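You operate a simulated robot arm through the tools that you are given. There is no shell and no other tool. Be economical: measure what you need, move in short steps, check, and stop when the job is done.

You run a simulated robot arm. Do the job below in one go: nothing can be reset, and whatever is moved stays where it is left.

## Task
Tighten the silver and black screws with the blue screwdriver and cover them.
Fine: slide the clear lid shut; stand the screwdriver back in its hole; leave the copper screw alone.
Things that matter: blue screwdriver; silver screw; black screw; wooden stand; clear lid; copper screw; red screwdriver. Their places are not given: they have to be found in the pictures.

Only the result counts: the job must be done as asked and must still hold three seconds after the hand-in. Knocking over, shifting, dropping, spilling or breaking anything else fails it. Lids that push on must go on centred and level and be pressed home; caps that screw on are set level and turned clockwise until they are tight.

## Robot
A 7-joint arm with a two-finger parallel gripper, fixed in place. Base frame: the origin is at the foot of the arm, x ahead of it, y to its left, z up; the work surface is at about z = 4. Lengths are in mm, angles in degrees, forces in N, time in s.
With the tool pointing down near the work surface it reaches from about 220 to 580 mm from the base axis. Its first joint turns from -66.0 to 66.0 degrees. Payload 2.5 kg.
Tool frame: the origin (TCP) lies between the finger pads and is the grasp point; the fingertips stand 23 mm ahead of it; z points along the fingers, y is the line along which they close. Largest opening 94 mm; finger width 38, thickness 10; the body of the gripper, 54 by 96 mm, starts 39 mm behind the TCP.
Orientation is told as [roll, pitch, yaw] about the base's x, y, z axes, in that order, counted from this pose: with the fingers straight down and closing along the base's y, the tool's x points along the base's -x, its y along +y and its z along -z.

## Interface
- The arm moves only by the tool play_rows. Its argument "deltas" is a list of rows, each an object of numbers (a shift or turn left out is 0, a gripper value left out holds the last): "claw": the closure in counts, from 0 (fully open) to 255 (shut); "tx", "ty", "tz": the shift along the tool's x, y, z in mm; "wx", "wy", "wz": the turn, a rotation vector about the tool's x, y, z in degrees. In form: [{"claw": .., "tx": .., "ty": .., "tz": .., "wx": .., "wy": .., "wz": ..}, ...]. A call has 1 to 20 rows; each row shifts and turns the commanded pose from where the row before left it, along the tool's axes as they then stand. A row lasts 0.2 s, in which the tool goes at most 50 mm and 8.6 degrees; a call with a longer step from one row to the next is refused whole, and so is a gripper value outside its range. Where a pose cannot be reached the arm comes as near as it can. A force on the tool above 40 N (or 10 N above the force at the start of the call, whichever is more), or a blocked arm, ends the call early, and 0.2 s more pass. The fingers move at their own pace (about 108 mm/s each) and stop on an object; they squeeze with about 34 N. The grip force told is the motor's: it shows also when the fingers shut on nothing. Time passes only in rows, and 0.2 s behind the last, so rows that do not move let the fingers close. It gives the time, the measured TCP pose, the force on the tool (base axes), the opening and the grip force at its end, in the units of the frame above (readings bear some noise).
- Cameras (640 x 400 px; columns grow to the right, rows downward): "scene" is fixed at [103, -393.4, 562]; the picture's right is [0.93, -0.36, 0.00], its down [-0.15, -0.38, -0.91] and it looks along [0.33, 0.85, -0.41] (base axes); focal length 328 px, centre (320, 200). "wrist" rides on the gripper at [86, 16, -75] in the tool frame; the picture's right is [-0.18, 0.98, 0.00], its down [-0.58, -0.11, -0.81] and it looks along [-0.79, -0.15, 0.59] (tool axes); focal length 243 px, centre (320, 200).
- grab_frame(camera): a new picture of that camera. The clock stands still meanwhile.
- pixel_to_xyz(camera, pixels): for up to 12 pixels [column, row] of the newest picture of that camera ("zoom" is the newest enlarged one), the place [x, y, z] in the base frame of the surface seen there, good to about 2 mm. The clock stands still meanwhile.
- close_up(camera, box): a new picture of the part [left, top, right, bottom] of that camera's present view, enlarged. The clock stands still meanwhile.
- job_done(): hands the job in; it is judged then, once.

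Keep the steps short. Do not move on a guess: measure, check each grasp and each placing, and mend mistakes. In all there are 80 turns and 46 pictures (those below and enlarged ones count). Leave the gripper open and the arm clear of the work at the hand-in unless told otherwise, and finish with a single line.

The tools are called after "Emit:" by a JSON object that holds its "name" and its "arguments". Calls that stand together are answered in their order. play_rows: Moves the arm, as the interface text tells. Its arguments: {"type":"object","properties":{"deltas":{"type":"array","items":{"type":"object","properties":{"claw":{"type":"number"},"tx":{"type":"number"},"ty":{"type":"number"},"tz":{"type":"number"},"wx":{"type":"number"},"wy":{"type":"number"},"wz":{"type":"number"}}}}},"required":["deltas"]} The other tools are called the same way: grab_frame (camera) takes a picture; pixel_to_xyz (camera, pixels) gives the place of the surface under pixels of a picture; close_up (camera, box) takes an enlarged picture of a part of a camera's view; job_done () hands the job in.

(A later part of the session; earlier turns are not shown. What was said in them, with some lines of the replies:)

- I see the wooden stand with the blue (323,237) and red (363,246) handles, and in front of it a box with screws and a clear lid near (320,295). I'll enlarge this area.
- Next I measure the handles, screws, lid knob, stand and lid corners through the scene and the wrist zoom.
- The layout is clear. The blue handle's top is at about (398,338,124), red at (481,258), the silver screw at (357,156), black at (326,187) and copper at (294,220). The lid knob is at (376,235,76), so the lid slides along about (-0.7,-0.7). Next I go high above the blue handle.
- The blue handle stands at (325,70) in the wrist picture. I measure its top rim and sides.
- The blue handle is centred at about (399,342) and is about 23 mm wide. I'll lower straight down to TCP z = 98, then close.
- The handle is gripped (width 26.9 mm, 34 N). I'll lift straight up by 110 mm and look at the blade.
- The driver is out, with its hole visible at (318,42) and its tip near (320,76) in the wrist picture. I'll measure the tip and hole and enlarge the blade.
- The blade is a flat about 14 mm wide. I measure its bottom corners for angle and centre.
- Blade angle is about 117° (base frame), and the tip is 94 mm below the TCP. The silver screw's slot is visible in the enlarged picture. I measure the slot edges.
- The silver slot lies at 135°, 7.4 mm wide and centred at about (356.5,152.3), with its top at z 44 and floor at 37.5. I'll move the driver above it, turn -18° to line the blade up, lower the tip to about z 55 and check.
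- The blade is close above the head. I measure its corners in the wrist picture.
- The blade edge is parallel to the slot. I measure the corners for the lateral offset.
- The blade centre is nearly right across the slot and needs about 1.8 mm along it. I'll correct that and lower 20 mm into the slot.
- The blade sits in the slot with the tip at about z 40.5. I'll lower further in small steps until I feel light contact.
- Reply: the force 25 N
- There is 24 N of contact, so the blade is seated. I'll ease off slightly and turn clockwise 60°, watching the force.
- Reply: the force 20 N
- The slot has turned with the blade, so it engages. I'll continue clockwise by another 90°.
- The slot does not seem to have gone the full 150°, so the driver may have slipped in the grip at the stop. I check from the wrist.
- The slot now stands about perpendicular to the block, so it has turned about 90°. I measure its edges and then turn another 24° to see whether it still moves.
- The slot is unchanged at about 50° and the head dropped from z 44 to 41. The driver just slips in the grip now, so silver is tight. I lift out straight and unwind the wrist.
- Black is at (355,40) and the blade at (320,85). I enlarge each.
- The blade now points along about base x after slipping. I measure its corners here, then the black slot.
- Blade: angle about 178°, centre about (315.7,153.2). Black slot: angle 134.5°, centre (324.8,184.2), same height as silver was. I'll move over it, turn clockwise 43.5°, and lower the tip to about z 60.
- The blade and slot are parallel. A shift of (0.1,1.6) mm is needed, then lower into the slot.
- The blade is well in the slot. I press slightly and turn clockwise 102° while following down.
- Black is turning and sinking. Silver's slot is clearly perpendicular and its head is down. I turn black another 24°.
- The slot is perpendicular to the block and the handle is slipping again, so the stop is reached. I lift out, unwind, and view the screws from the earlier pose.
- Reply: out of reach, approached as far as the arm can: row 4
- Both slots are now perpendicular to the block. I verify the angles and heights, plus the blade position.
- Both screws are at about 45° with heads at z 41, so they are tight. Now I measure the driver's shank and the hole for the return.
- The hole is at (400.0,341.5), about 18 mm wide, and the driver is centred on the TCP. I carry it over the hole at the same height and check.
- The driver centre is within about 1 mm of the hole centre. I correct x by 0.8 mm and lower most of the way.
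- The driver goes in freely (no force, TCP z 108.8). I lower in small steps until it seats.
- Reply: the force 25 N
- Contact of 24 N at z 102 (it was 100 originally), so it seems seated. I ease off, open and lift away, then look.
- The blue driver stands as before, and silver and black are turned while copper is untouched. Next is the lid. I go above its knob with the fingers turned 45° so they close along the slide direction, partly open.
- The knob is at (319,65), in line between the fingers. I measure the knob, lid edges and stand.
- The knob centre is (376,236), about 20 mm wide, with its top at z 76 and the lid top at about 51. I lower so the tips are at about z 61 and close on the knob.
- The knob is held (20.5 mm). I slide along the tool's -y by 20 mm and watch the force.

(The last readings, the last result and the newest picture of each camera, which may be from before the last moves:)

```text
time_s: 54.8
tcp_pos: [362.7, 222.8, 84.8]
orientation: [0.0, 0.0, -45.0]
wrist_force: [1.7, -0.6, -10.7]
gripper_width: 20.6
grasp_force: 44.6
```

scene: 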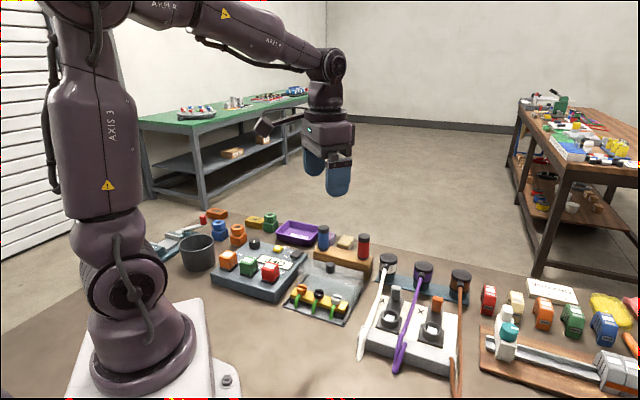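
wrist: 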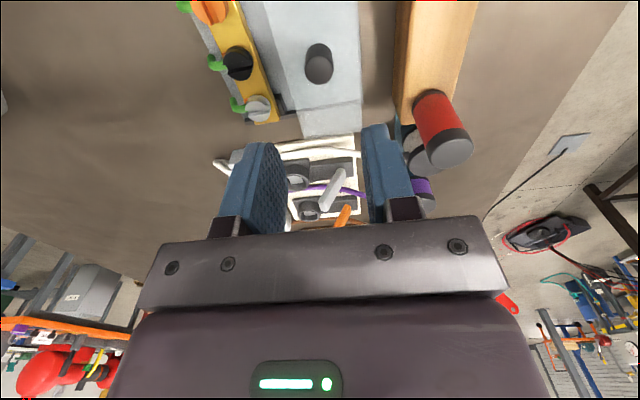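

It slides freely. I check by picture before continuing.

Emit:
{"name": "close_up", "arguments": {"camera": "scene", "box": [270, 230, 370, 330]}}

```text
4.00 times, centred on (320, 280) of scene
```

zoom: 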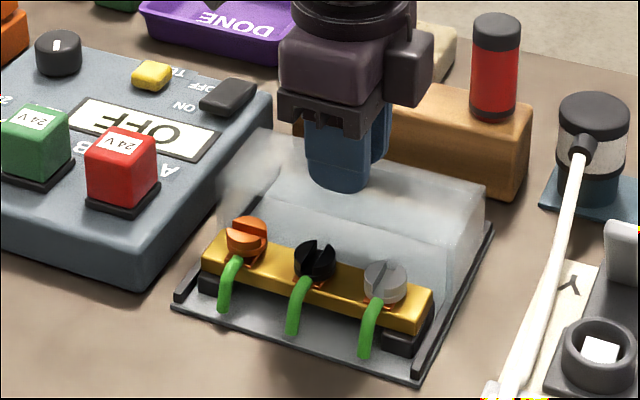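

The lid slides level on its rails. I continue another 40 mm in small rows.

Emit:
{"name": "play_rows", "arguments": {"deltas": [{"ty": -4, "tz": 0.2}, {"ty": -4}, {"ty": -4}, {"ty": -4}, {"ty": -4}, {"ty": -4}, {"ty": -4}, {"ty": -4}, {"ty": -4}, {"ty": -4}, {}]}}

Emit:
{"name": "close_up", "arguments": {"camera": "scene", "box": [270, 230, 370, 330]}}

```text
time_s: 57.2
tcp_pos: [333.6, 193.4, 85.0]
orientation: [-0.1, 0.0, -45.0]
wrist_force: [-0.5, -0.2, -18.6]
gripper_width: 20.6
grasp_force: 44.8
```

```text
4.00 times, centred on (320, 280) of scene
```

zoom: 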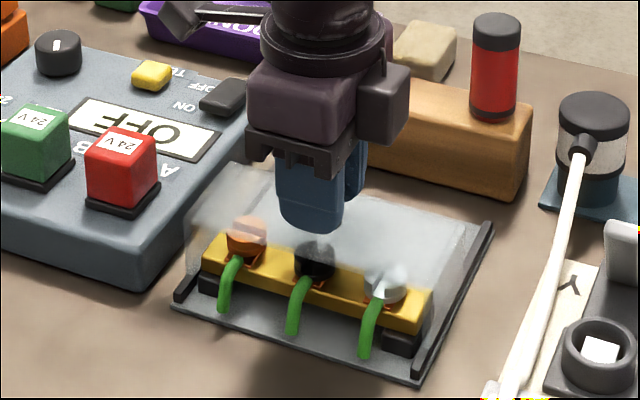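

The lid has about 20 mm to go. The pull on z is -18 N, so I lower 0.8 mm to relieve it and keep sliding until the stop.

Emit:
{"name": "play_rows", "arguments": {"deltas": [{"tz": 0.8}, {"ty": -3}, {"ty": -3}, {"ty": -3}, {"ty": -3}, {"ty": -2}, {"ty": -2}, {"ty": -2}, {}]}}

```text
time_s: 59.1
tcp_pos: [324.0, 184.9, 85.4]
orientation: [0.8, -0.2, -44.9]
wrist_force: [4.1, 4.1, -7.0]
gripper_width: 20.4
grasp_force: 45.1
stopped in row 9: the force on the tool passed its limit (the readings are from after the stop); the commanded pose is now the measured one
```

A stop was felt at TCP (324,185), after about 73 mm of travel. I look before releasing.

Emit:
{"name": "close_up", "arguments": {"camera": "scene", "box": [270, 230, 370, 330]}}

```text
4.00 times, centred on (320, 280) of scene
```

zoom: 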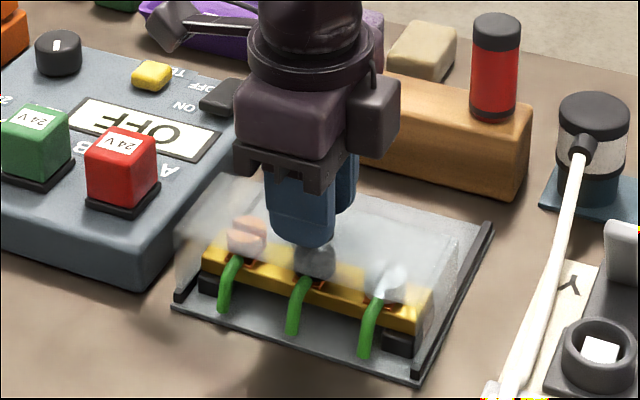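

The knob now sits right over the black screw, so the lid is centred on the screw row. I nudge once more to confirm the stop.

Emit:
{"name": "play_rows", "arguments": {"deltas": [{"ty": -1}, {"ty": -1}, {"ty": -1}, {}]}}

```text
time_s: 59.8
tcp_pos: [324.8, 185.1, 85.1]
orientation: [1.2, -0.2, -44.8]
wrist_force: [5.7, 3.1, -7.0]
gripper_width: 20.5
grasp_force: 44.8
stopped in row 3: the force on the tool passed its limit (the readings are from after the stop); the commanded pose is now the measured one
```

The stop is firm, so the lid is shut. I open partly, lift straight up, and check.

Emit:
{"name": "play_rows", "arguments": {"deltas": [{"claw": 140}, {}, {}, {"tz": -15}, {"tz": -35}, {"tz": -45}, {"tz": -45}, {"tx": 30, "tz": -30, "claw": 0}, {"tx": 45, "tz": -30}, {"tx": 45}, {}]}}

Emit:
{"name": "close_up", "arguments": {"camera": "scene", "box": [270, 215, 390, 335]}}

```text
refused: row 9 steps farther than a row can; nothing moved
```

```text
3.33 times, centred on (330, 275) of scene
```

zoom: 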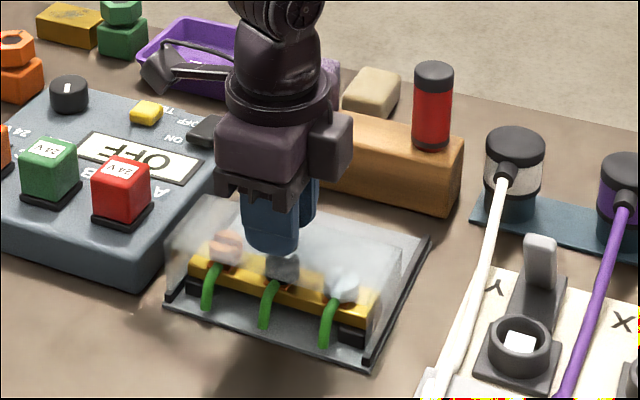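

One row was too long, so I resend with only a straight lift.

Emit:
{"name": "play_rows", "arguments": {"deltas": [{"claw": 140}, {}, {}, {"tz": -15}, {"tz": -35}, {"tz": -45}, {"tz": -45}, {"tz": -45}, {"tz": -40, "claw": 0}, {}]}}

Emit:
{"name": "close_up", "arguments": {"camera": "scene", "box": [270, 215, 390, 335]}}

```text
time_s: 62.0
tcp_pos: [320.4, 183.6, 311.3]
orientation: [1.2, -0.3, -44.8]
wrist_force: [-0.4, 0.3, -0.1]
gripper_width: 93.6
grasp_force: 0.1
```

```text
3.33 times, centred on (330, 275) of scene
```

zoom: 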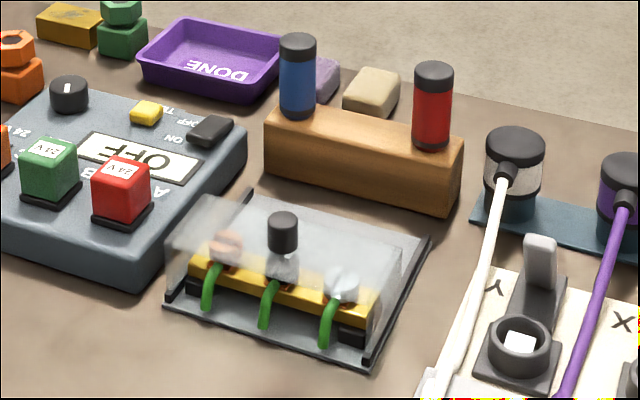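

The lid is shut, level and flush with the tray front. Both drivers stand in the stand, and the arm is clear with the gripper open. I hand in.

Emit:
{"name": "job_done", "arguments": {}}

```text
The job is handed in.
```

The silver and black screws are tightened, the clear lid is slid shut over them, the blue screwdriver is back in its hole, and the copper screw was left alone.
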